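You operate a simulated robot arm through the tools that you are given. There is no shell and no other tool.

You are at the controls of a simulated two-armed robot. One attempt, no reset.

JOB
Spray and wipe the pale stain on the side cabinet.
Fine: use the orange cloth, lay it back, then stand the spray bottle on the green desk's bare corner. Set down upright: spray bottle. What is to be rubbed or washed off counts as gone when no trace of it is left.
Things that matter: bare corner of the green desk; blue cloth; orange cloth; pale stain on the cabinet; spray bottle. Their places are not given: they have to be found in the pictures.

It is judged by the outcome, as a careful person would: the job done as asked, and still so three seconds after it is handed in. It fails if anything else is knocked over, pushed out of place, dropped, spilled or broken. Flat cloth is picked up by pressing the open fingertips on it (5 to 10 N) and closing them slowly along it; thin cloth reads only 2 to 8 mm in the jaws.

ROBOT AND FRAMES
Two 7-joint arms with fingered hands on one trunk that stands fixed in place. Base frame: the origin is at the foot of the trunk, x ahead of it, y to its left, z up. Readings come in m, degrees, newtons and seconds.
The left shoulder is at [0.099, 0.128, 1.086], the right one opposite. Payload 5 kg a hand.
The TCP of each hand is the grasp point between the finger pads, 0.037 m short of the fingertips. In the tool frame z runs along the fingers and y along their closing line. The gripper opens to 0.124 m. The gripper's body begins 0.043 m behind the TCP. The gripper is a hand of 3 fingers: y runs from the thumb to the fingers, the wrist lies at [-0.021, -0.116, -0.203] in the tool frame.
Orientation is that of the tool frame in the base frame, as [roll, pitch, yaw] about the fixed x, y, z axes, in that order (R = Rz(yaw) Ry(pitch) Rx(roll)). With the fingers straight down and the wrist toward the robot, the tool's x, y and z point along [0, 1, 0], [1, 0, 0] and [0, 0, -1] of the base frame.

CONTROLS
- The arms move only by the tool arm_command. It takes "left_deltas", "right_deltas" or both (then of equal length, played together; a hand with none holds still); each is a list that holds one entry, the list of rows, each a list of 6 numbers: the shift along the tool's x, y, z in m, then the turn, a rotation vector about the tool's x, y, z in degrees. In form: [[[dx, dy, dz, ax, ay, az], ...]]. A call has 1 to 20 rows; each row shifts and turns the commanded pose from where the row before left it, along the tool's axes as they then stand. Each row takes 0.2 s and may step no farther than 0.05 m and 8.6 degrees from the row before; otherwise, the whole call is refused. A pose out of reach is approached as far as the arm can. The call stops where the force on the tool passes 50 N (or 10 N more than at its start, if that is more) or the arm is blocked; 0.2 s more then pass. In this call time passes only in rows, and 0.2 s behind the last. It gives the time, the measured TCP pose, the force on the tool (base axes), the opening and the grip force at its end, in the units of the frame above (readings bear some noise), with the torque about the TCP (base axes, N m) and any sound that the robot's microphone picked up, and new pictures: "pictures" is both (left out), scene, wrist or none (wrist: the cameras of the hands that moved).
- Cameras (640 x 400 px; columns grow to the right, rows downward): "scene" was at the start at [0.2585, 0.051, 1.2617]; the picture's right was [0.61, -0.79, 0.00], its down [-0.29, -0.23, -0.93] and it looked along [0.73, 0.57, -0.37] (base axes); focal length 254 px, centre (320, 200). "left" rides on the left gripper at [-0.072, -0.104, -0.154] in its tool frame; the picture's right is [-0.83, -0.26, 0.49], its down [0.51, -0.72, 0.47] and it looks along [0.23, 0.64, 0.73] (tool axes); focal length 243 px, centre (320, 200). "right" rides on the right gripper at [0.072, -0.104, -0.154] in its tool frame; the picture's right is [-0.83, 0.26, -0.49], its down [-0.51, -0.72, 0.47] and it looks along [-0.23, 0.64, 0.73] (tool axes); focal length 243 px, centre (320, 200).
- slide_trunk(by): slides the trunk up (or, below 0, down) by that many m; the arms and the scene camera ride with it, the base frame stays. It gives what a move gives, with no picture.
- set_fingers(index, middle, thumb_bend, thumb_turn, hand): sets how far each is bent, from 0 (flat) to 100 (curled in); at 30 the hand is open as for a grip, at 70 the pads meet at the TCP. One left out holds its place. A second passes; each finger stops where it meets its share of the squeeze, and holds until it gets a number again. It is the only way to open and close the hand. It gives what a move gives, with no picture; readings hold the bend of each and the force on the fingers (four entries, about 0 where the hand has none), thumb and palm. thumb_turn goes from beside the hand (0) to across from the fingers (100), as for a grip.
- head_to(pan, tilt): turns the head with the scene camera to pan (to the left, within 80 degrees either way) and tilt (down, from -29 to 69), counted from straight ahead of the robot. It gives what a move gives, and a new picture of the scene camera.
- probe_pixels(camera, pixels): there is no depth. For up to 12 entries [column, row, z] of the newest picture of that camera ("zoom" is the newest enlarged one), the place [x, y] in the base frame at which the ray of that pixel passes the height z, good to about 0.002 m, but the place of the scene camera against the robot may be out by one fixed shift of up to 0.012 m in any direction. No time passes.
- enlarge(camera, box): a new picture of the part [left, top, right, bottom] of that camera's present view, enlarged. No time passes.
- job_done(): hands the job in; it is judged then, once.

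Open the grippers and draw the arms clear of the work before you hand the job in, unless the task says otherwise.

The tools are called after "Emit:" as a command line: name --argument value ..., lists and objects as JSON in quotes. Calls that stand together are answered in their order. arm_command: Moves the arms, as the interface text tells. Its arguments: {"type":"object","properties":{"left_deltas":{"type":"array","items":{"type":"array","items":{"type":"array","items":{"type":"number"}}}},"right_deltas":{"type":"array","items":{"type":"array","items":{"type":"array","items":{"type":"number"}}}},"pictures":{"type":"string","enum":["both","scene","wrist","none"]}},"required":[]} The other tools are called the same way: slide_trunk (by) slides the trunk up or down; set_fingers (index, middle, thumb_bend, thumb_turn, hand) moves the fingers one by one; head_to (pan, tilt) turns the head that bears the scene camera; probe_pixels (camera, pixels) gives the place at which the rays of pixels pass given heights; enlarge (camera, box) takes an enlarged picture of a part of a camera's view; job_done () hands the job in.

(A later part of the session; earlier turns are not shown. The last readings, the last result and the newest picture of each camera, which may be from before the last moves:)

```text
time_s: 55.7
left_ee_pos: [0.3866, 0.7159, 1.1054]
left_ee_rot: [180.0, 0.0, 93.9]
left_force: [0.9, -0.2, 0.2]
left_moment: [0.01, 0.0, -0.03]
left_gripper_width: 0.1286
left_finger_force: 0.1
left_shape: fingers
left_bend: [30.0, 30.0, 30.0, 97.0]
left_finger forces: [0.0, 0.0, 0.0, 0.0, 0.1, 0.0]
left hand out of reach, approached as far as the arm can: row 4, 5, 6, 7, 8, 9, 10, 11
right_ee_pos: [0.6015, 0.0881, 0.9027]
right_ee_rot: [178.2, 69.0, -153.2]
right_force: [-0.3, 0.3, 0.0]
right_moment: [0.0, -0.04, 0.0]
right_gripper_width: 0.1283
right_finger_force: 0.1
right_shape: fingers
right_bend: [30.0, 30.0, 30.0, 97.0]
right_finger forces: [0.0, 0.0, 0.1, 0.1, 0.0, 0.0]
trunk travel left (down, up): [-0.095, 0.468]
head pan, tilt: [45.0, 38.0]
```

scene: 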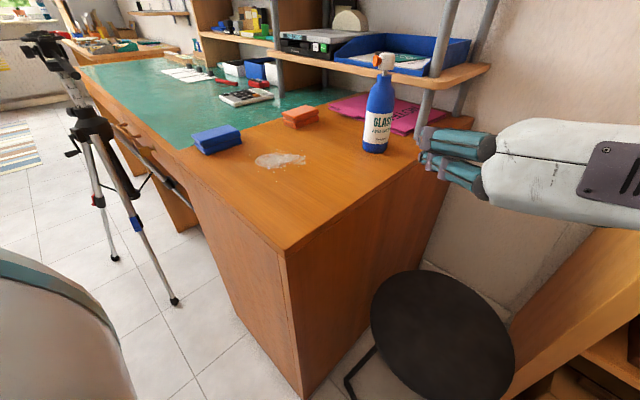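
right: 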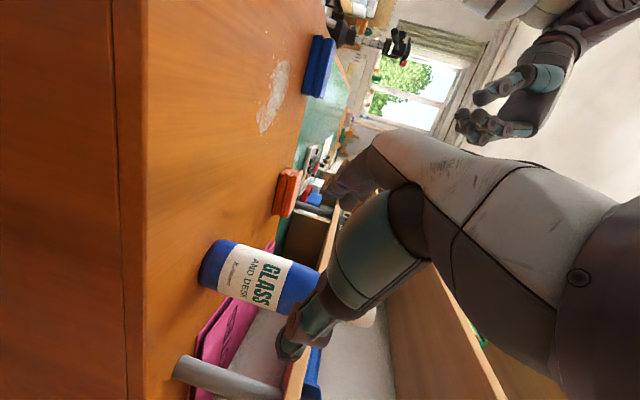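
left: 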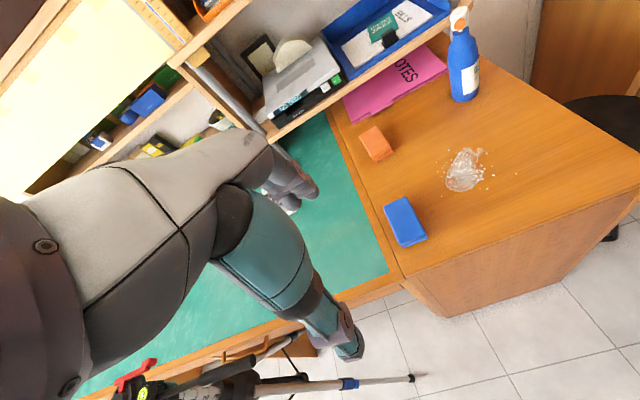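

The left hand points down again at yaw 94°. I move it toward the cloth, to about (0.74,0.60,0.95).

Emit:
arm_command --left_deltas '[[[-0.0156, 0.0383, 0.0172, 0, 0, 0], [-0.0156, 0.0383, 0.0172, 0, 0, 0], [-0.0156, 0.0383, 0.0172, 0, 0, 0], [-0.0156, 0.0383, 0.0172, 0, 0, 0], [-0.0156, 0.0383, 0.0172, 0, 0, 0], [-0.0156, 0.0383, 0.0172, 0, 0, 0], [-0.0156, 0.0383, 0.0172, 0, 0, 0], [-0.0156, 0.0383, 0.0172, 0, 0, 0], [-0.0156, 0.0383, 0.0172, 0, 0, 0]]]' --pictures "both"

```text
time_s: 57.7
left_ee_pos: [0.7386, 0.598, 0.9496]
left_ee_rot: [180.0, -0.1, 94.1]
left_force: [-0.3, -0.8, -0.3]
left_moment: [0.0, 0.03, -0.02]
left_gripper_width: 0.1287
left_finger_force: 0.0
left_shape: fingers
left_bend: [30.0, 30.0, 30.0, 97.0]
left_finger forces: [0.0, 0.0, 0.1, 0.0, 0.1, 0.1]
right_ee_pos: [0.6032, 0.0867, 0.9031]
right_ee_rot: [178.0, 69.1, -153.4]
right_force: [0.4, 0.7, 0.5]
right_moment: [0.01, 0.0, -0.01]
right_gripper_width: 0.1286
right_finger_force: 0.0
right_shape: fingers
right_bend: [30.0, 30.0, 30.0, 97.0]
right_finger forces: [0.0, 0.0, 0.1, 0.1, 0.0, 0.1]
trunk travel left (down, up): [-0.095, 0.468]
head pan, tilt: [45.0, 38.0]
```

scene: 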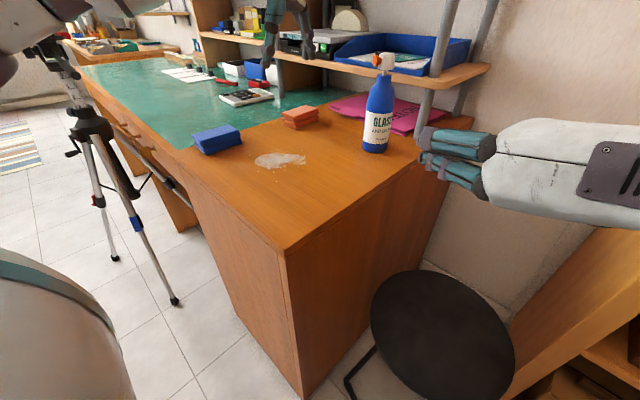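
left: 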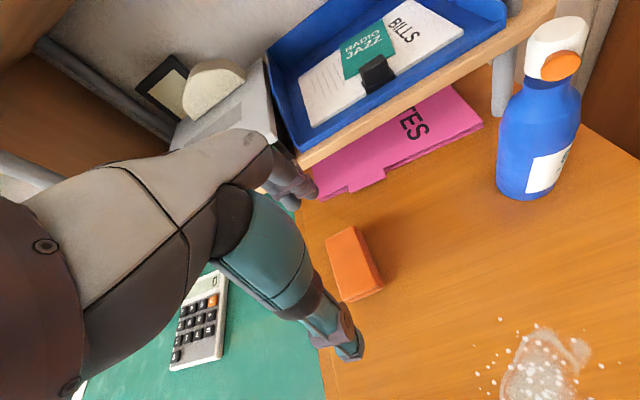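

The hand arrives above with the cloth at (352,262) in view. I check the shelf board's front edge position near the cloth and refine the cloth's corners from this closer view.

Emit:
enlarge --camera "left" --box '[270, 140, 430, 320]'

Emit:
probe_pixels --camera "left" --pixels '[[300, 165, 0.85], [300, 165, 0.87], [440, 85, 0.85], [440, 85, 0.87], [326, 238, 0.76], [356, 227, 0.76], [381, 283, 0.76], [344, 300, 0.76], [384, 290, 0.735], [346, 304, 0.735], [320, 197, 0.74], [386, 172, 0.74]]'

```text
2.22 times, centred on (350, 230) of left
```

zoom: 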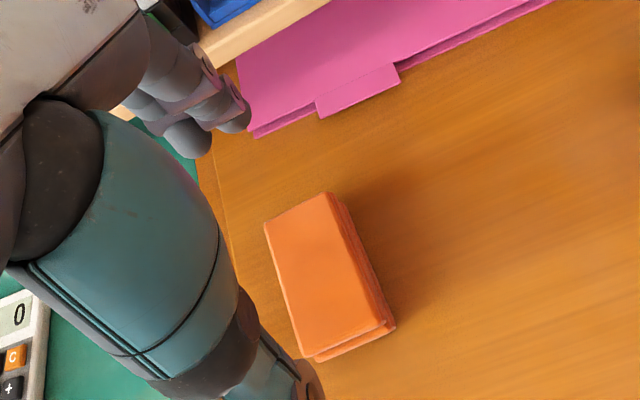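

```text
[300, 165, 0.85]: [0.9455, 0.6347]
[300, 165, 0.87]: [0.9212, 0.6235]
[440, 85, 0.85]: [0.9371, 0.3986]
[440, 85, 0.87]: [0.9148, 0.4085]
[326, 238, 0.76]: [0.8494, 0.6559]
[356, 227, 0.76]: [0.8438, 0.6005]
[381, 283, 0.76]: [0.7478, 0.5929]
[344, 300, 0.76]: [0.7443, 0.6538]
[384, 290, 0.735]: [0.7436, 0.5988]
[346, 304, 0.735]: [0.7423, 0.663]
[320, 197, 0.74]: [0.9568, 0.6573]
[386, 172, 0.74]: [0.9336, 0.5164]
```

I triangulate the table height again with the stain and bottle foot seen from this closer camera position.

Emit:
enlarge --camera "left" --box '[470, 300, 630, 400]'

Emit:
probe_pixels --camera "left" --pixels '[[584, 347, 0.715], [584, 347, 0.735], [584, 347, 0.755], [524, 198, 0.715], [524, 198, 0.735], [524, 198, 0.755]]'

```text
4.00 times, centred on (550, 350) of left
```

zoom: 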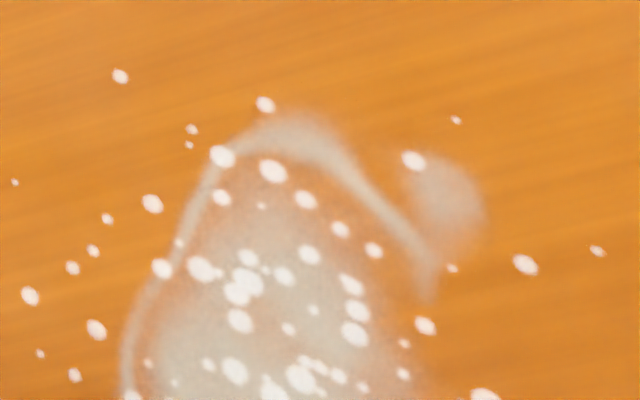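

```text
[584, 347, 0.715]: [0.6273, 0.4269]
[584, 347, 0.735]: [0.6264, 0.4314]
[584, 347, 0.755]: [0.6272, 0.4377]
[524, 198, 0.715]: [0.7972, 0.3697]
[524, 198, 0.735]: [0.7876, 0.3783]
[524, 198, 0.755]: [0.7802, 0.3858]
```

The table top works out to z≈0.757; so the cloth is at x 0.741–0.834, y 0.593–0.647, top ≈0.78, centre (0.787,0.620), heading 4.5°. I raise the trunk 8 cm to gain reach, then move above the cloth.

Emit:
slide_trunk --by 0.08

Emit:
arm_command --left_deltas '[[[0.006, 0.025, 0.03, 0, 0, 0], [0.006, 0.025, 0.035, 0, 0, 0], [0.006, 0, 0.04, 0, 0, 0], [0, 0, 0.035, 0, 0, 0]]]' --pictures "both"

Emit:
enlarge --camera "left" --box '[250, 160, 450, 360]'

```text
time_s: 58.9
left_ee_pos: [0.7417, 0.5996, 1.0283]
left_ee_rot: [-180.0, 0.0, 93.9]
left_force: [0.6, 0.4, -0.2]
left_moment: [0.03, 0.03, 0.01]
left_gripper_width: 0.1285
left_finger_force: 0.1
left_shape: fingers
left_bend: [30.0, 30.0, 30.0, 97.0]
left_finger forces: [0.1, 0.1, 0.0, 0.0, 0.1, 0.1]
right_ee_pos: [0.6027, 0.0877, 0.9814]
right_ee_rot: [178.7, 68.9, -152.8]
right_force: [0.3, -0.1, -0.3]
right_moment: [-0.01, 0.02, 0.03]
right_gripper_width: 0.1284
right_finger_force: 0.1
right_shape: fingers
right_bend: [30.0, 30.0, 30.0, 97.0]
right_finger forces: [0.0, 0.0, 0.0, 0.0, 0.0, 0.0]
trunk travel left (down, up): [-0.175, 0.388]
head pan, tilt: [45.0, 38.0]
```

```text
time_s: 59.9
left_ee_pos: [0.7888, 0.6212, 0.8879]
left_ee_rot: [-180.0, -0.1, 94.1]
left_force: [0.2, -0.5, -0.1]
left_moment: [0.04, 0.02, -0.01]
left_gripper_width: 0.1288
left_finger_force: 0.1
left_shape: fingers
left_bend: [30.0, 30.0, 30.0, 97.0]
left_finger forces: [0.1, 0.0, 0.1, 0.0, 0.0, 0.0]
right_ee_pos: [0.6036, 0.0875, 0.9819]
right_ee_rot: [178.5, 69.0, -152.9]
right_force: [0.0, 0.2, 1.3]
right_moment: [0.01, -0.01, 0.03]
right_gripper_width: 0.1285
right_finger_force: 0.1
right_shape: fingers
right_bend: [30.0, 30.0, 30.0, 97.0]
right_finger forces: [0.0, 0.1, 0.0, 0.0, 0.0, 0.1]
trunk travel left (down, up): [-0.175, 0.388]
head pan, tilt: [45.0, 38.0]
```

scene: 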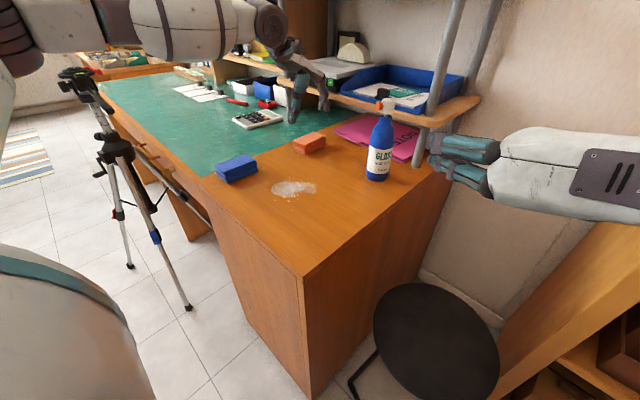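
left: 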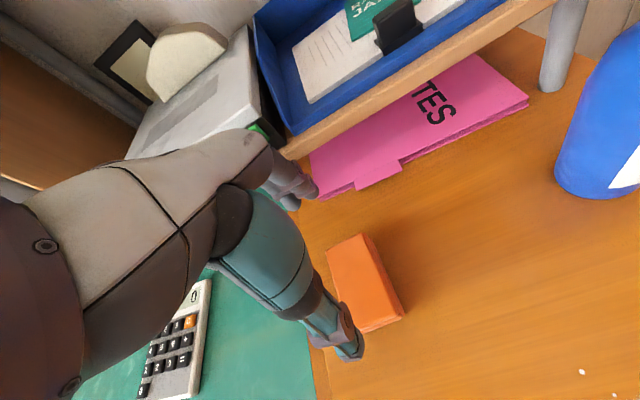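

```text
2.00 times, centred on (350, 260) of left
```

zoom: 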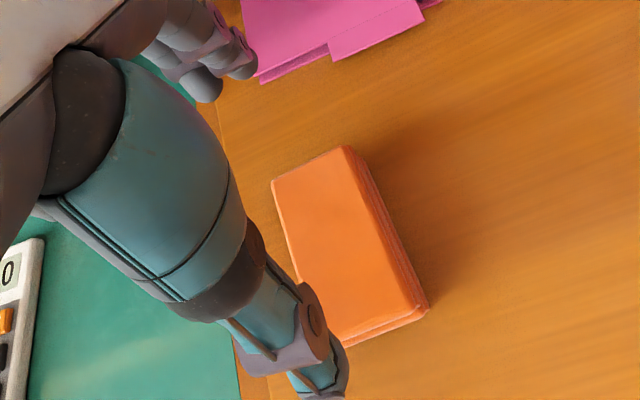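

The cloth sits slightly nearer than the point under the hand: offset about (−5,−9) mm in tool x,y. I correct and descend to z≈0.81 with the open fingers straddling the pack lengthwise.

Emit:
arm_command --left_deltas '[[[-0.005, -0.008, 0, 0, 0, 0], [0, 0, 0.02, 0, 0, 0], [0, 0, 0.02, 0, 0, 0], [0, 0, 0.02, 0, 0, 0], [0, 0, 0.016, 0, 0, 0]]]' --pictures "both"

Emit:
enlarge --camera "left" --box '[250, 160, 450, 360]'

Emit:
enlarge --camera "scene" --box '[250, 60, 400, 180]'

```text
time_s: 61.1
left_ee_pos: [0.7823, 0.6153, 0.8123]
left_ee_rot: [-180.0, 0.0, 94.0]
left_force: [0.1, 0.5, 0.5]
left_moment: [0.0, 0.0, 0.0]
left_gripper_width: 0.1287
left_finger_force: 0.1
left_shape: fingers
left_bend: [30.0, 30.0, 30.0, 97.0]
left_finger forces: [0.1, 0.0, 0.0, 0.0, 0.0, 0.0]
right_ee_pos: [0.6033, 0.0873, 0.984]
right_ee_rot: [178.4, 69.1, -152.9]
right_force: [-0.1, -0.5, -0.1]
right_moment: [-0.04, 0.01, 0.0]
right_gripper_width: 0.1284
right_finger_force: 0.0
right_shape: fingers
right_bend: [30.0, 30.0, 30.0, 97.0]
right_finger forces: [0.0, 0.0, 0.1, 0.0, 0.0, 0.1]
trunk travel left (down, up): [-0.175, 0.388]
head pan, tilt: [45.0, 38.0]
```

scene: 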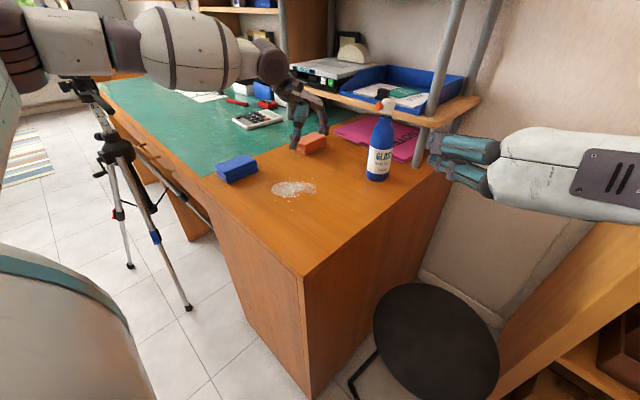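
left: 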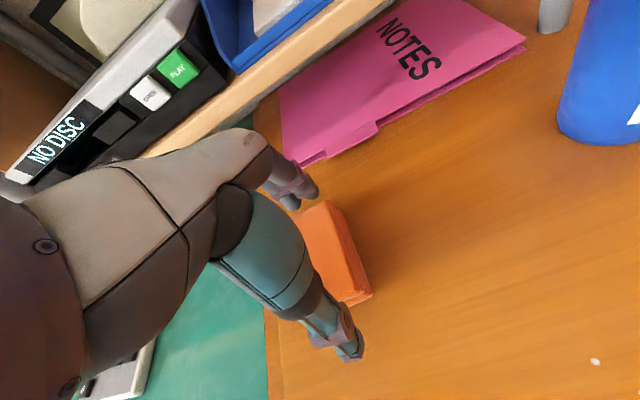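

```text
2.00 times, centred on (350, 260) of left
```

zoom: 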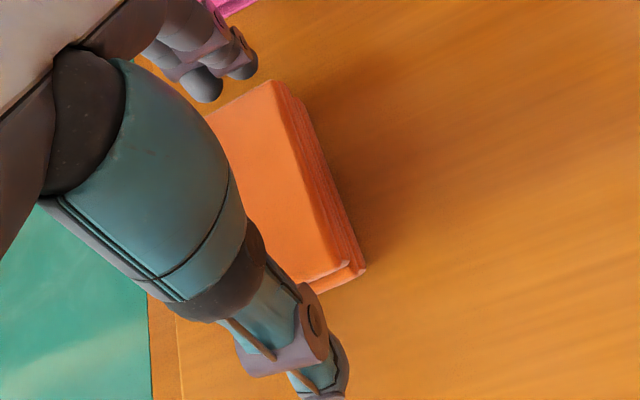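

```text
3.33 times, centred on (325, 120) of scene
```

zoom: 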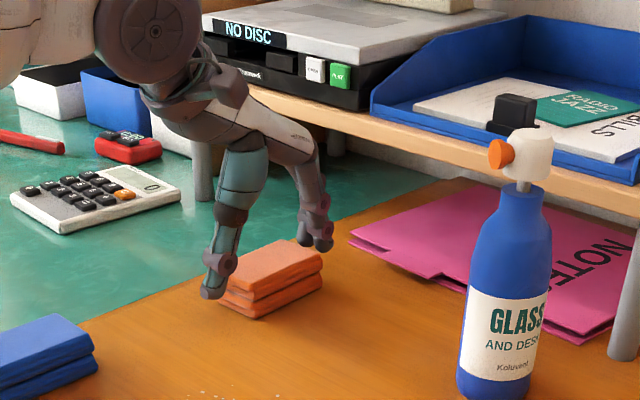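

The thumb is at the near end and the fingers at the far end of the pack, as wanted. I go lower in small steps until the tips are just above the table.

Emit:
arm_command --left_deltas '[[[0, 0, 0.006, 0, 0, 0], [0, 0, 0.005, 0, 0, 0]]]' --pictures "none"

Emit:
arm_command --left_deltas '[[[0, 0, 0.004, 0, 0, 0]]]' --pictures "none"

Emit:
enlarge --camera "scene" --box '[270, 80, 370, 160]'

Emit:
enlarge --camera "left" --box '[250, 160, 450, 380]'

```text
time_s: 61.7
left_ee_pos: [0.7811, 0.615, 0.8033]
left_ee_rot: [179.9, 0.0, 94.0]
left_force: [-1.0, -0.4, 0.6]
left_moment: [0.0, 0.0, -0.02]
left_gripper_width: 0.1289
left_finger_force: 0.0
left_shape: fingers
left_bend: [30.0, 30.0, 30.0, 97.0]
left_finger forces: [0.1, 0.1, 0.0, 0.1, 0.0, 0.0]
right_ee_pos: [0.6016, 0.0877, 0.9835]
right_ee_rot: [178.6, 69.2, -152.8]
right_force: [-0.5, 1.1, -0.4]
right_moment: [0.0, -0.04, -0.04]
right_gripper_width: 0.1284
right_finger_force: 0.0
right_shape: fingers
right_bend: [30.0, 30.0, 30.0, 97.0]
right_finger forces: [0.0, 0.0, 0.0, 0.0, 0.0, 0.0]
trunk travel left (down, up): [-0.175, 0.388]
head pan, tilt: [45.0, 38.0]
```

```text
time_s: 62.1
left_ee_pos: [0.7814, 0.6162, 0.7982]
left_ee_rot: [179.9, -0.1, 94.0]
left_force: [0.9, 0.2, 0.5]
left_moment: [0.0, -0.03, 0.01]
left_gripper_width: 0.1288
left_finger_force: 0.1
left_shape: fingers
left_bend: [30.0, 30.0, 30.0, 97.0]
left_finger forces: [0.3, 0.0, 0.0, 0.0, 0.0, 0.0]
right_ee_pos: [0.6018, 0.0881, 0.9836]
right_ee_rot: [178.3, 69.1, -153.0]
right_force: [0.0, 0.0, -0.9]
right_moment: [-0.01, 0.0, -0.04]
right_gripper_width: 0.1284
right_finger_force: 0.0
right_shape: fingers
right_bend: [30.0, 30.0, 30.0, 97.0]
right_finger forces: [0.0, 0.1, 0.1, 0.0, 0.1, 0.0]
trunk travel left (down, up): [-0.175, 0.388]
head pan, tilt: [45.0, 38.0]
```

```text
5.00 times, centred on (320, 120) of scene
```

zoom: 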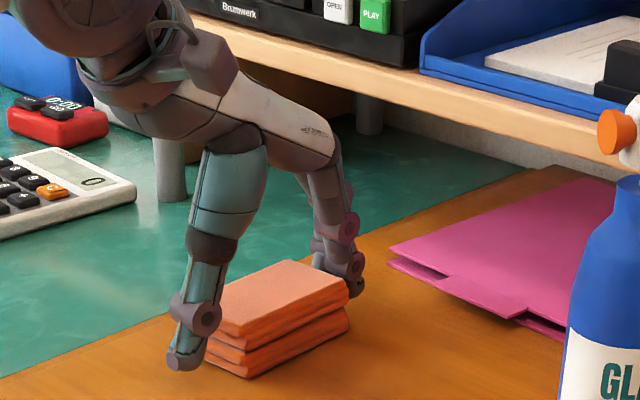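

```text
1.82 times, centred on (350, 270) of left
```

zoom: 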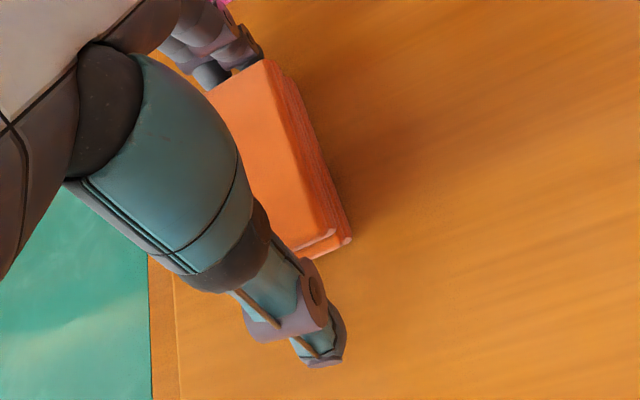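

The tips are at table level (index 0.3 N) straddling the pack. I close the fingers slowly onto its ends.

Emit:
set_fingers --hand "left" --index 37 --middle 37 --thumb_bend 37

Emit:
set_fingers --hand "left" --index 42 --middle 42 --thumb_bend 42

Emit:
enlarge --camera "scene" --box '[270, 80, 370, 160]'

Emit:
enlarge --camera "left" --box '[250, 160, 450, 380]'

```text
time_s: 63.1
left_ee_pos: [0.7806, 0.6154, 0.8004]
left_ee_rot: [-180.0, -0.1, 94.1]
left_force: [0.4, 0.0, 1.5]
left_moment: [-0.03, -0.01, -0.02]
left_gripper_width: 0.1116
left_finger_force: 1.5
left_shape: fingers
left_bend: [36.0, 37.0, 36.0, 97.0]
left_finger forces: [1.8, 0.0, 0.0, 0.0, 1.4, 0.1]
right_ee_pos: [0.6021, 0.0876, 0.9841]
right_ee_rot: [178.3, 69.0, -153.0]
right_force: [0.3, 0.0, 0.2]
right_moment: [-0.01, 0.02, 0.0]
right_gripper_width: 0.1287
right_finger_force: 0.1
right_shape: fingers
right_bend: [30.0, 30.0, 30.0, 97.0]
right_finger forces: [0.0, 0.1, 0.0, 0.0, 0.0, 0.1]
trunk travel left (down, up): [-0.175, 0.388]
head pan, tilt: [45.0, 38.0]
```

```text
time_s: 64.1
left_ee_pos: [0.7806, 0.6158, 0.7999]
left_ee_rot: [179.9, 0.0, 94.1]
left_force: [1.8, 0.4, 1.6]
left_moment: [0.02, -0.12, -0.02]
left_gripper_width: 0.1084
left_finger_force: 9.2
left_shape: fingers
left_bend: [37.0, 40.0, 37.0, 97.0]
left_finger forces: [6.5, 3.0, 0.0, 0.1, 8.2, 0.0]
right_ee_pos: [0.6019, 0.0864, 0.9838]
right_ee_rot: [178.3, 69.1, -153.1]
right_force: [0.2, -0.4, -0.5]
right_moment: [-0.01, -0.01, -0.03]
right_gripper_width: 0.1287
right_finger_force: 0.1
right_shape: fingers
right_bend: [30.0, 30.0, 30.0, 97.0]
right_finger forces: [0.0, 0.0, 0.0, 0.0, 0.1, 0.0]
trunk travel left (down, up): [-0.175, 0.388]
head pan, tilt: [45.0, 38.0]
```

```text
5.00 times, centred on (320, 120) of scene
```

zoom: 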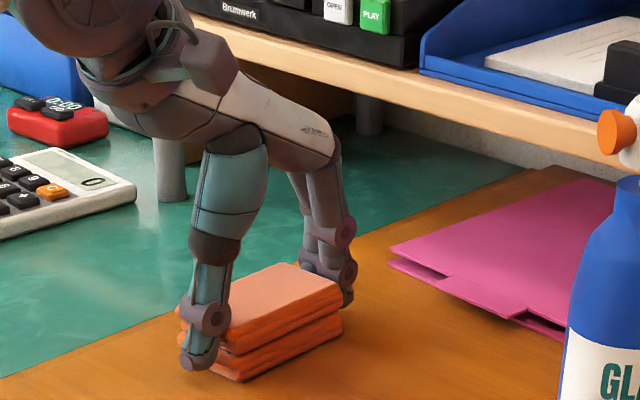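

```text
1.82 times, centred on (350, 270) of left
```

zoom: 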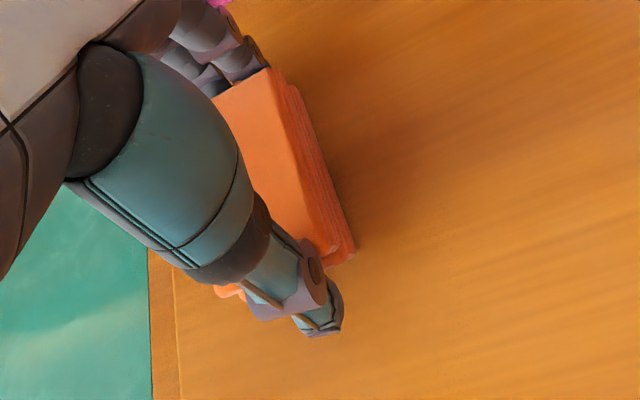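

The pack is held lengthwise (≈9 N, width 0.108). I tighten a little more for a secure hold.

Emit:
set_fingers --hand "left" --index 50 --middle 50 --thumb_bend 48

Emit:
arm_command --left_deltas '[[[0, 0, -0.008, 0, 0, 0], [0, 0, -0.012, 0, 0, 0]]]' --pictures "both"

Emit:
enlarge --camera "scene" --box '[270, 80, 370, 160]'

```text
time_s: 65.1
left_ee_pos: [0.781, 0.6152, 0.8]
left_ee_rot: [179.8, -0.1, 94.0]
left_force: [3.0, -0.1, 5.1]
left_moment: [0.07, -0.36, -0.05]
left_gripper_width: 0.1056
left_finger_force: 21.4
left_shape: fingers
left_bend: [40.0, 43.0, 38.0, 97.0]
left_finger forces: [13.0, 9.2, 0.0, 0.0, 19.3, 0.0]
right_ee_pos: [0.601, 0.0873, 0.9834]
right_ee_rot: [178.3, 69.1, -153.1]
right_force: [0.2, 0.4, -0.4]
right_moment: [-0.03, 0.02, 0.0]
right_gripper_width: 0.1284
right_finger_force: 0.0
right_shape: fingers
right_bend: [30.0, 30.0, 30.0, 97.0]
right_finger forces: [0.0, 0.1, 0.0, 0.0, 0.0, 0.1]
trunk travel left (down, up): [-0.175, 0.388]
head pan, tilt: [45.0, 38.0]
```

```text
time_s: 65.7
left_ee_pos: [0.7803, 0.6149, 0.8188]
left_ee_rot: [-180.0, -0.1, 93.9]
left_force: [0.5, 0.1, -0.4]
left_moment: [0.0, -0.01, 0.0]
left_gripper_width: 0.1057
left_finger_force: 20.1
left_shape: fingers
left_bend: [41.0, 44.0, 38.0, 96.0]
left_finger forces: [11.8, 8.2, 0.0, 0.0, 20.4, 0.0]
right_ee_pos: [0.6021, 0.0871, 0.9837]
right_ee_rot: [178.3, 69.0, -153.0]
right_force: [0.6, -0.3, -0.5]
right_moment: [-0.01, 0.0, -0.03]
right_gripper_width: 0.1286
right_finger_force: 0.0
right_shape: fingers
right_bend: [30.0, 30.0, 30.0, 97.0]
right_finger forces: [0.0, 0.0, 0.0, 0.1, 0.1, 0.1]
trunk travel left (down, up): [-0.175, 0.388]
head pan, tilt: [45.0, 38.0]
```

scene: 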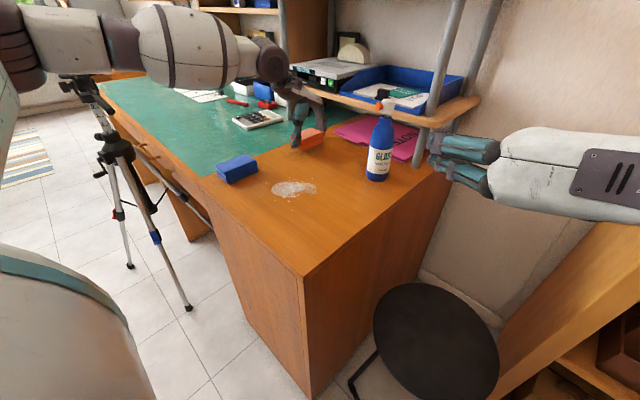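
left: 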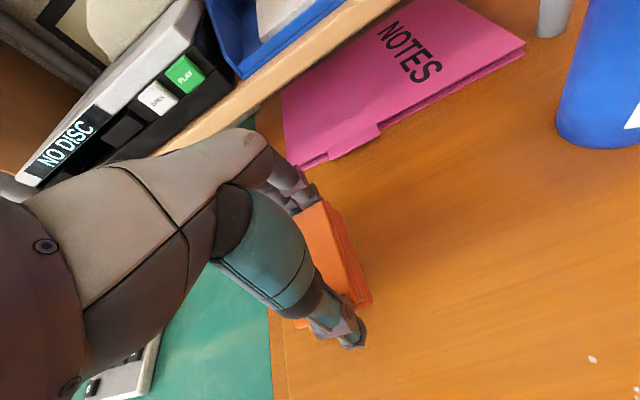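

```text
5.00 times, centred on (320, 120) of scene
```

zoom: 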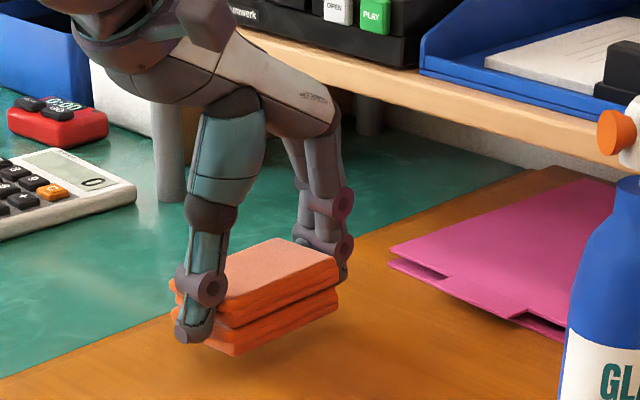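

The pack lifts cleanly, but the fingertips are flush with its underside. I set it back, and re-grip 5 mm higher so the cloth protrudes below the fingertips for wiping.

Emit:
arm_command --left_deltas '[[[0, 0, 0.01, 0, 0, 0], [0, 0, 0.008, 0, 0, 0]]]' --pictures "none"

Emit:
set_fingers --hand "left" --index 35 --middle 35 --thumb_bend 34

Emit:
arm_command --left_deltas '[[[0, 0, -0.005, 0, 0, 0]]]' --pictures "none"

Emit:
set_fingers --hand "left" --index 42 --middle 42 --thumb_bend 42

Emit:
set_fingers --hand "left" --index 52 --middle 52 --thumb_bend 50

Emit:
enlarge --camera "scene" --box '[270, 80, 370, 160]'

```text
time_s: 66.3
left_ee_pos: [0.7817, 0.6152, 0.8009]
left_ee_rot: [179.9, 0.0, 93.9]
left_force: [0.4, 0.0, -0.1]
left_moment: [0.03, -0.02, 0.01]
left_gripper_width: 0.1059
left_finger_force: 20.4
left_shape: fingers
left_bend: [41.0, 44.0, 38.0, 96.0]
left_finger forces: [11.8, 8.2, 0.1, 0.0, 20.4, 0.1]
right_ee_pos: [0.6025, 0.0883, 0.9827]
right_ee_rot: [178.4, 69.1, -153.0]
right_force: [0.4, 0.7, 0.5]
right_moment: [-0.01, 0.0, -0.03]
right_gripper_width: 0.1286
right_finger_force: 0.0
right_shape: fingers
right_bend: [30.0, 30.0, 30.0, 97.0]
right_finger forces: [0.0, 0.0, 0.0, 0.1, 0.1, 0.0]
trunk travel left (down, up): [-0.175, 0.388]
head pan, tilt: [45.0, 38.0]
```

```text
time_s: 67.3
left_ee_pos: [0.7816, 0.6156, 0.8008]
left_ee_rot: [-180.0, -0.2, 94.0]
left_force: [-0.1, 0.4, 0.2]
left_moment: [0.03, -0.03, 0.03]
left_gripper_width: 0.1154
left_finger_force: 0.1
left_shape: fingers
left_bend: [35.0, 35.0, 34.0, 97.0]
left_finger forces: [0.0, 0.0, 0.0, 0.0, 0.2, 0.0]
right_ee_pos: [0.6022, 0.0881, 0.9829]
right_ee_rot: [178.4, 69.1, -153.0]
right_force: [-0.1, -0.3, 0.4]
right_moment: [0.02, 0.0, 0.02]
right_gripper_width: 0.1287
right_finger_force: 0.0
right_shape: fingers
right_bend: [30.0, 30.0, 30.0, 97.0]
right_finger forces: [0.0, 0.0, 0.0, 0.1, 0.0, 0.1]
trunk travel left (down, up): [-0.175, 0.388]
head pan, tilt: [45.0, 38.0]
```

```text
time_s: 67.7
left_ee_pos: [0.7809, 0.6149, 0.806]
left_ee_rot: [180.0, -0.1, 94.0]
left_force: [0.0, 0.0, 0.1]
left_moment: [-0.02, -0.02, -0.04]
left_gripper_width: 0.1152
left_finger_force: 0.0
left_shape: fingers
left_bend: [35.0, 35.0, 34.0, 97.0]
left_finger forces: [0.1, 0.1, 0.0, 0.0, 0.0, 0.1]
right_ee_pos: [0.6022, 0.0879, 0.9838]
right_ee_rot: [178.4, 69.0, -153.0]
right_force: [0.1, 0.6, -1.3]
right_moment: [0.0, -0.03, 0.0]
right_gripper_width: 0.1285
right_finger_force: 0.0
right_shape: fingers
right_bend: [30.0, 30.0, 30.0, 97.0]
right_finger forces: [0.0, 0.1, 0.0, 0.1, 0.0, 0.0]
trunk travel left (down, up): [-0.175, 0.388]
head pan, tilt: [45.0, 38.0]
```

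```text
time_s: 68.7
left_ee_pos: [0.7797, 0.6153, 0.8063]
left_ee_rot: [180.0, -0.2, 93.9]
left_force: [0.3, -0.5, 0.6]
left_moment: [0.01, -0.05, 0.0]
left_gripper_width: 0.1049
left_finger_force: 6.7
left_shape: fingers
left_bend: [39.0, 40.0, 38.0, 97.0]
left_finger forces: [3.8, 2.8, 0.0, 0.0, 6.5, 0.0]
right_ee_pos: [0.6017, 0.0872, 0.9835]
right_ee_rot: [178.2, 69.1, -153.3]
right_force: [0.9, -0.6, 0.4]
right_moment: [0.01, 0.0, 0.02]
right_gripper_width: 0.1285
right_finger_force: 0.0
right_shape: fingers
right_bend: [30.0, 30.0, 30.0, 97.0]
right_finger forces: [0.0, 0.0, 0.1, 0.1, 0.0, 0.0]
trunk travel left (down, up): [-0.175, 0.388]
head pan, tilt: [45.0, 38.0]
```

```text
time_s: 69.7
left_ee_pos: [0.7807, 0.6153, 0.8061]
left_ee_rot: [179.9, 0.0, 94.0]
left_force: [1.9, 1.1, 3.3]
left_moment: [0.07, -0.28, -0.06]
left_gripper_width: 0.1024
left_finger_force: 21.2
left_shape: fingers
left_bend: [42.0, 44.0, 38.0, 96.0]
left_finger forces: [11.8, 10.3, 0.0, 0.0, 19.9, 0.0]
right_ee_pos: [0.6026, 0.0875, 0.9843]
right_ee_rot: [178.4, 69.1, -153.0]
right_force: [-0.9, -0.5, 0.6]
right_moment: [0.0, -0.04, 0.0]
right_gripper_width: 0.1286
right_finger_force: 0.1
right_shape: fingers
right_bend: [30.0, 30.0, 30.0, 97.0]
right_finger forces: [0.0, 0.1, 0.1, 0.1, 0.0, 0.0]
trunk travel left (down, up): [-0.175, 0.388]
head pan, tilt: [45.0, 38.0]
```

```text
5.00 times, centred on (320, 120) of scene
```

zoom: 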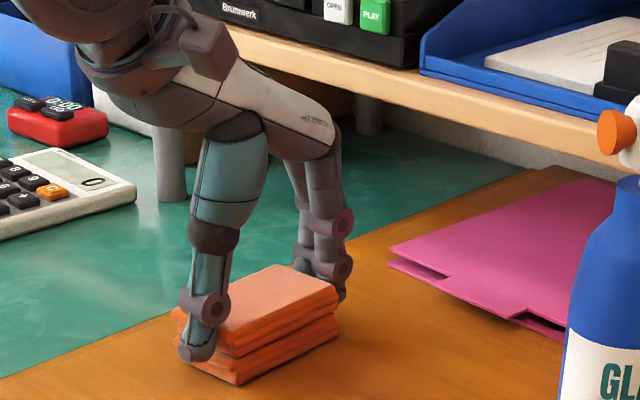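

Now the cloth is gripped with its underside proud. I lift it 4 cm and carry it to the far (left) side of the stain at about (0.60,0.55).

Emit:
arm_command --left_deltas '[[[0, 0, -0.02, 0, 0, 0], [0, 0, -0.02, 0, 0, 0], [-0.0114, -0.0369, 0, 0, 0, 0], [-0.0114, -0.0369, 0, 0, 0, 0], [-0.0114, -0.0369, 0, 0, 0, 0], [-0.0114, -0.0369, 0, 0, 0, 0], [-0.0114, -0.0369, 0, 0, 0, 0]]]' --pictures "both"

Emit:
enlarge --camera "scene" --box '[210, 110, 370, 230]'

```text
time_s: 71.3
left_ee_pos: [0.6003, 0.5451, 0.8464]
left_ee_rot: [179.9, -0.1, 94.0]
left_force: [0.6, 0.3, -0.3]
left_moment: [0.0, 0.0, -0.03]
left_gripper_width: 0.1019
left_finger_force: 20.8
left_shape: fingers
left_bend: [43.0, 45.0, 38.0, 96.0]
left_finger forces: [11.3, 9.5, 0.1, 0.0, 20.6, 0.0]
right_ee_pos: [0.6016, 0.0879, 0.9845]
right_ee_rot: [178.2, 69.0, -153.2]
right_force: [0.0, 0.9, 0.9]
right_moment: [-0.01, 0.01, -0.03]
right_gripper_width: 0.1286
right_finger_force: 0.0
right_shape: fingers
right_bend: [30.0, 30.0, 30.0, 97.0]
right_finger forces: [0.1, 0.0, 0.0, 0.0, 0.0, 0.0]
trunk travel left (down, up): [-0.175, 0.388]
head pan, tilt: [45.0, 38.0]
```

scene: 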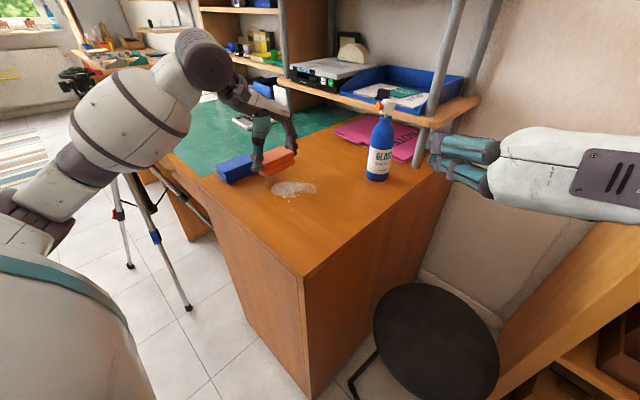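
left: 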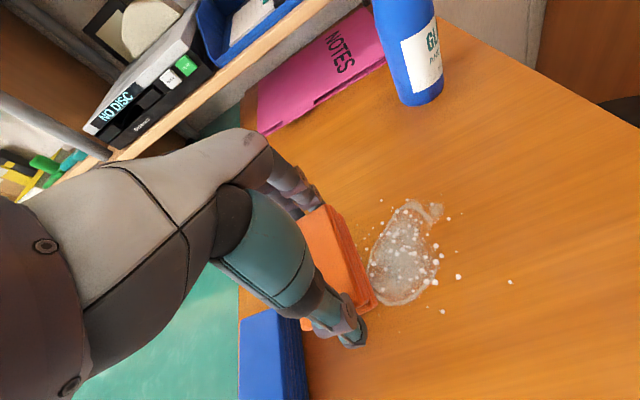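

```text
3.33 times, centred on (290, 170) of scene
```

zoom: 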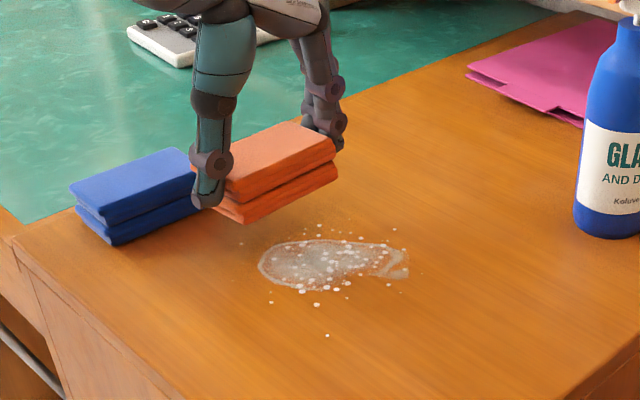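

The cloth hovers next to the stain. I probe the stain and outlying droplets to plan the wiping strokes.

Emit:
probe_pixels --camera "left" --pixels '[[510, 282, 0.757], [458, 276, 0.757], [442, 311, 0.757], [398, 306, 0.757], [370, 285, 0.757], [367, 248, 0.757], [408, 203, 0.757], [436, 210, 0.757], [448, 217, 0.757], [402, 255, 0.757], [305, 330, 0.78], [270, 315, 0.78]]'

Emit:
probe_pixels --camera "scene" --pixels '[[292, 211, 0.757], [275, 200.6, 0.757], [311, 179, 0.757], [268, 190, 0.757], [290, 190, 0.757]]'

```text
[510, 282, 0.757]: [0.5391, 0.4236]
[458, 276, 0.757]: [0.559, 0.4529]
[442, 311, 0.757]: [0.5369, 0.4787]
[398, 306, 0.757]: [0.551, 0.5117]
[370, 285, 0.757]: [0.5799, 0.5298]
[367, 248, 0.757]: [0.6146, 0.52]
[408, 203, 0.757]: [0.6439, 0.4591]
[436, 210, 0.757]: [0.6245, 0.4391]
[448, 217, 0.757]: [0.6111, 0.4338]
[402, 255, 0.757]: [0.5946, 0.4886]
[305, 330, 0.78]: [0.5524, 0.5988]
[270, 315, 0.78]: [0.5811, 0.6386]
```

```text
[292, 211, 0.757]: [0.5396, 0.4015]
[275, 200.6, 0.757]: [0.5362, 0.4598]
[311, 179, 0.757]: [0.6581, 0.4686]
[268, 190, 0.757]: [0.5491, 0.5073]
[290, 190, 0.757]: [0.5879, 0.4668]
```

Stain centre (0.595,0.489), wipe area x 0.53–0.66, y 0.41–0.545. I lower the cloth at (0.600,0.545) until it presses on the top.

Emit:
arm_command --left_deltas '[[[0, 0, 0.02, 0, 0, 0], [0, 0, 0.015, 0, 0, 0]]]' --pictures "none"

Emit:
arm_command --left_deltas '[[[0, 0, 0.004, 0, 0, 0]]]' --pictures "none"

Emit:
arm_command --left_deltas '[[[0, 0, 0.003, 0, 0, 0]]]' --pictures "wrist"

```text
time_s: 71.9
left_ee_pos: [0.6011, 0.5456, 0.8099]
left_ee_rot: [179.9, -0.1, 94.1]
left_force: [-0.7, -0.3, -0.5]
left_moment: [-0.01, 0.01, 0.0]
left_gripper_width: 0.1022
left_finger_force: 20.6
left_shape: fingers
left_bend: [43.0, 45.0, 38.0, 96.0]
left_finger forces: [11.3, 9.6, 0.0, 0.0, 20.4, 0.0]
right_ee_pos: [0.6019, 0.0875, 0.9831]
right_ee_rot: [178.0, 69.1, -153.5]
right_force: [-0.2, 0.1, -0.4]
right_moment: [0.02, -0.02, -0.01]
right_gripper_width: 0.1285
right_finger_force: 0.1
right_shape: fingers
right_bend: [30.0, 30.0, 30.0, 97.0]
right_finger forces: [0.0, 0.1, 0.0, 0.0, 0.0, 0.0]
trunk travel left (down, up): [-0.175, 0.388]
head pan, tilt: [45.0, 38.0]
```

```text
time_s: 72.3
left_ee_pos: [0.601, 0.5443, 0.8063]
left_ee_rot: [179.9, -0.1, 94.0]
left_force: [0.1, -0.4, 1.3]
left_moment: [0.05, -0.03, -0.03]
left_gripper_width: 0.102
left_finger_force: 20.5
left_shape: fingers
left_bend: [43.0, 45.0, 38.0, 96.0]
left_finger forces: [11.2, 9.5, 0.0, 0.0, 20.5, 0.0]
right_ee_pos: [0.6017, 0.0877, 0.9839]
right_ee_rot: [178.3, 69.0, -153.1]
right_force: [0.7, 0.3, -0.4]
right_moment: [-0.01, 0.04, 0.02]
right_gripper_width: 0.1284
right_finger_force: 0.0
right_shape: fingers
right_bend: [30.0, 30.0, 30.0, 97.0]
right_finger forces: [0.0, 0.0, 0.0, 0.1, 0.0, 0.0]
trunk travel left (down, up): [-0.175, 0.388]
head pan, tilt: [45.0, 38.0]
```

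```text
time_s: 72.7
left_ee_pos: [0.6009, 0.5448, 0.8053]
left_ee_rot: [179.9, 0.0, 93.9]
left_force: [-1.8, -2.8, 8.9]
left_moment: [0.03, -0.25, -0.09]
left_gripper_width: 0.1021
left_finger_force: 20.7
left_shape: fingers
left_bend: [43.0, 45.0, 38.0, 96.0]
left_finger forces: [10.8, 9.6, 0.0, 0.0, 21.2, 0.1]
right_ee_pos: [0.6023, 0.0878, 0.984]
right_ee_rot: [178.3, 69.3, -153.2]
right_force: [-1.1, 0.0, 0.4]
right_moment: [-0.01, 0.02, -0.02]
right_gripper_width: 0.1285
right_finger_force: 0.0
right_shape: fingers
right_bend: [30.0, 30.0, 30.0, 97.0]
right_finger forces: [0.1, 0.0, 0.1, 0.0, 0.1, 0.0]
trunk travel left (down, up): [-0.175, 0.388]
head pan, tilt: [45.0, 38.0]
```

left: 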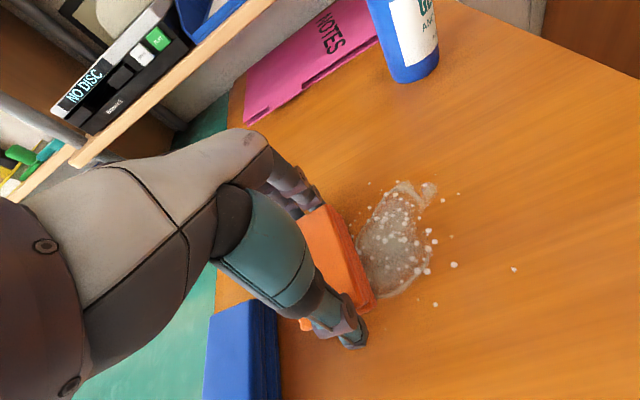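

Contact with about 9 N of pressure. I make the first wiping stroke toward −y across the stain and return.

Emit:
arm_command --left_deltas '[[[-0.021, -0.0015, 0, 0, 0, 0], [-0.021, -0.0015, 0, 0, 0, 0], [-0.021, -0.0015, 0, 0, 0, 0], [-0.021, -0.0015, 0, 0, 0, 0], [-0.021, -0.0015, 0, 0, 0, 0], [-0.021, -0.0015, 0, 0, 0, 0]]]' --pictures "both"

Emit:
enlarge --camera "scene" --box '[230, 130, 350, 220]'

```text
time_s: 74.1
left_ee_pos: [0.6004, 0.4201, 0.8049]
left_ee_rot: [179.7, -0.1, 94.0]
left_force: [-1.0, 10.2, 21.7]
left_moment: [0.3, -0.17, 0.15]
left_gripper_width: 0.102
left_finger_force: 21.2
left_shape: fingers
left_bend: [43.0, 45.0, 38.0, 97.0]
left_finger forces: [10.8, 10.2, 0.0, 0.1, 22.2, 0.0]
right_ee_pos: [0.6011, 0.0876, 0.9841]
right_ee_rot: [178.4, 69.2, -153.1]
right_force: [-0.2, 0.8, -0.5]
right_moment: [0.02, -0.05, 0.02]
right_gripper_width: 0.1283
right_finger_force: 0.0
right_shape: fingers
right_bend: [30.0, 30.0, 30.0, 97.0]
right_finger forces: [0.0, 0.1, 0.0, 0.0, 0.0, 0.0]
trunk travel left (down, up): [-0.175, 0.388]
head pan, tilt: [45.0, 38.0]
```

scene: 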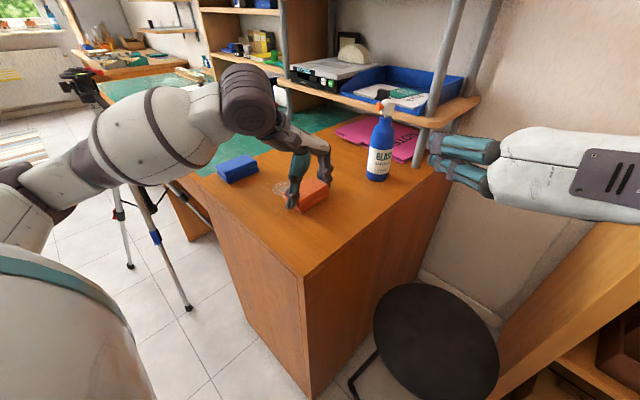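
left: 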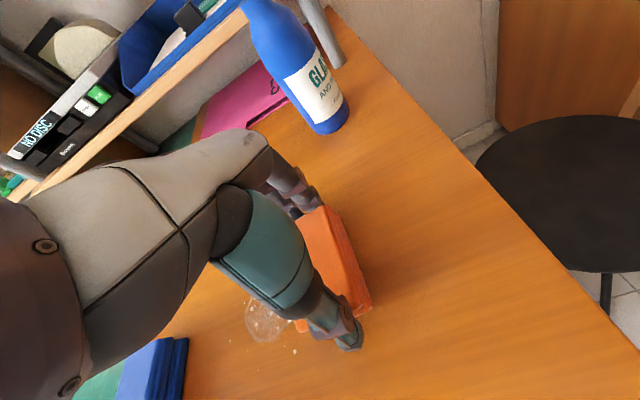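

```text
4.44 times, centred on (290, 175) of scene
```

zoom: 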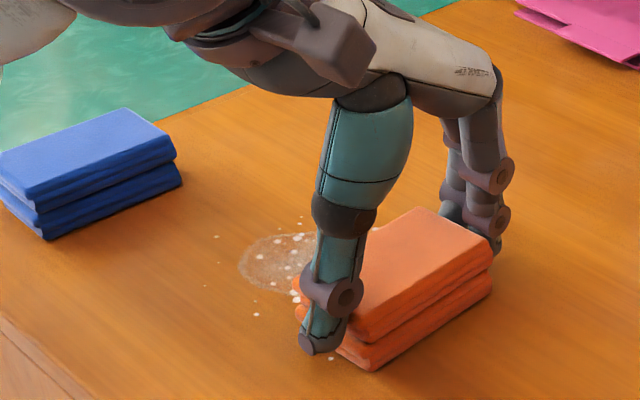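

The swept part came clean; the portion nearer the robot remains (zoom (275,262)). I ease the pressure slightly, shift 3.5 cm toward the robot, and wipe back toward +y.

Emit:
arm_command --left_deltas '[[[0, -0.0175, -0.0015, 0, 0, 0], [0, -0.0175, 0, 0, 0, 0], [0.021, 0.0015, 0, 0, 0, 0], [0.021, 0.0015, 0, 0, 0, 0], [0.021, 0.0015, 0, 0, 0, 0], [0.021, 0.0015, 0, 0, 0, 0], [0.021, 0.0015, 0, 0, 0, 0], [0.021, 0.0015, 0, 0, 0, 0]]]' --pictures "both"

Emit:
enlarge --camera "scene" --box '[230, 130, 350, 220]'

```text
time_s: 75.9
left_ee_pos: [0.5658, 0.5423, 0.8052]
left_ee_rot: [179.9, -0.1, 94.0]
left_force: [0.8, -5.5, 9.7]
left_moment: [-0.08, -0.07, -0.03]
left_gripper_width: 0.1023
left_finger_force: 21.9
left_shape: fingers
left_bend: [43.0, 45.0, 40.0, 96.0]
left_finger forces: [11.8, 9.4, 0.1, 0.0, 21.5, 0.1]
right_ee_pos: [0.6019, 0.0871, 0.9842]
right_ee_rot: [178.1, 69.1, -153.3]
right_force: [0.6, -0.7, 0.4]
right_moment: [-0.02, -0.01, -0.02]
right_gripper_width: 0.1284
right_finger_force: 0.0
right_shape: fingers
right_bend: [30.0, 30.0, 30.0, 97.0]
right_finger forces: [0.0, 0.0, 0.0, 0.0, 0.0, 0.0]
trunk travel left (down, up): [-0.175, 0.388]
head pan, tilt: [45.0, 38.0]
```

scene: 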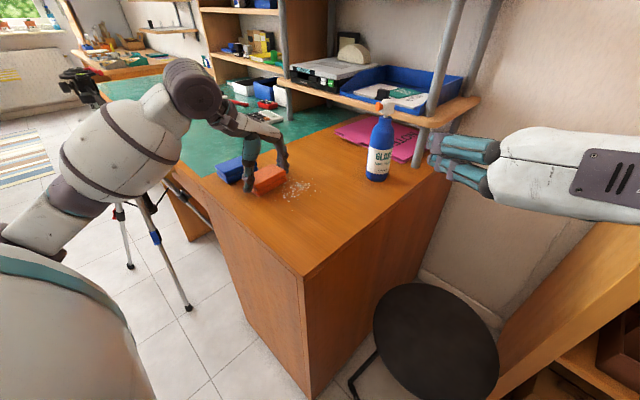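
left: 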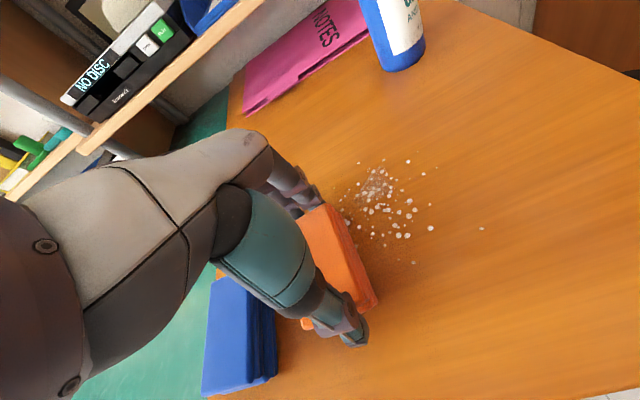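

```text
4.44 times, centred on (290, 175) of scene
```

zoom: 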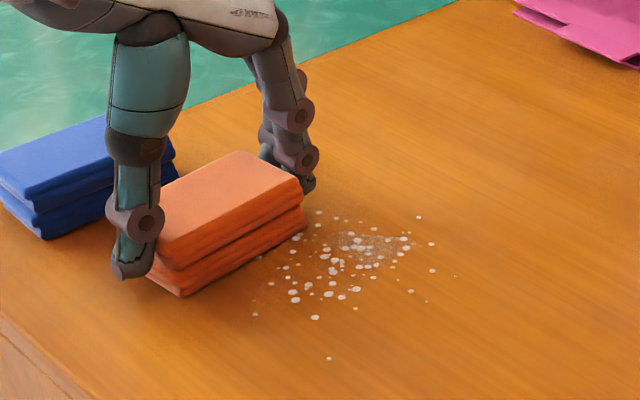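

The stain is fading: faint remains and droplets at the far part (zoom (350,265)). I continue with overlapping strokes at x≈0.616 and 0.646.

Emit:
arm_command --left_deltas '[[[0, 0.025, 0, 0, 0, 0], [0, 0.025, 0, 0, 0, 0], [-0.021, -0.0015, 0, 0, 0, 0], [-0.021, -0.0015, 0, 0, 0, 0], [-0.021, -0.0015, 0, 0, 0, 0], [-0.021, -0.0015, 0, 0, 0, 0], [-0.021, -0.0015, 0, 0, 0, 0], [-0.021, -0.0015, 0, 0, 0, 0], [0, 0.03, 0, 0, 0, 0], [0.021, 0.0015, 0, 0, 0, 0], [0.021, 0.0015, 0, 0, 0, 0], [0.021, 0.0015, 0, 0, 0, 0], [0.021, 0.0015, 0, 0, 0, 0], [0.021, 0.0015, 0, 0, 0, 0], [0.021, 0.0015, 0, 0, 0, 0]]]' --pictures "both"

Emit:
enlarge --camera "scene" --box '[230, 130, 350, 220]'

```text
time_s: 79.1
left_ee_pos: [0.6443, 0.5494, 0.8033]
left_ee_rot: [180.0, -0.1, 94.0]
left_force: [0.4, 0.1, 0.2]
left_moment: [0.03, 0.01, -0.01]
left_gripper_width: 0.1053
left_finger_force: 22.0
left_shape: fingers
left_bend: [43.0, 46.0, 38.0, 96.0]
left_finger forces: [13.2, 9.6, 0.0, 0.0, 22.5, 0.0]
right_ee_pos: [0.6027, 0.0875, 0.9837]
right_ee_rot: [178.5, 69.1, -152.9]
right_force: [-1.1, -0.3, 1.0]
right_moment: [-0.06, -0.01, -0.03]
right_gripper_width: 0.1287
right_finger_force: 0.0
right_shape: fingers
right_bend: [30.0, 30.0, 30.0, 97.0]
right_finger forces: [0.0, 0.0, 0.0, 0.0, 0.1, 0.0]
trunk travel left (down, up): [-0.175, 0.388]
head pan, tilt: [45.0, 38.0]
```

scene: 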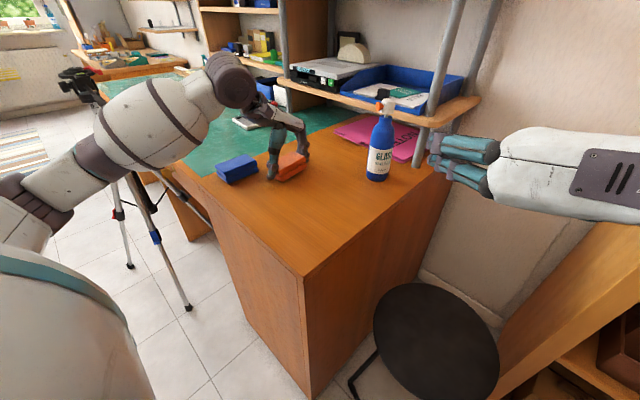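
left: 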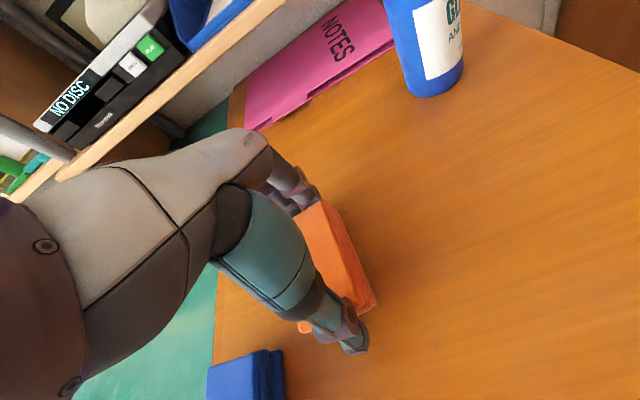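

```text
4.44 times, centred on (290, 175) of scene
```

zoom: 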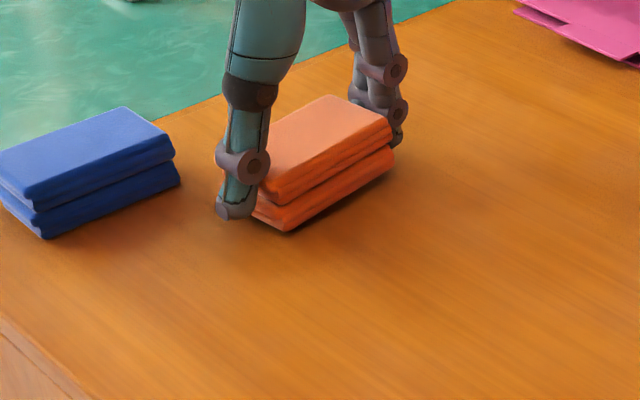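

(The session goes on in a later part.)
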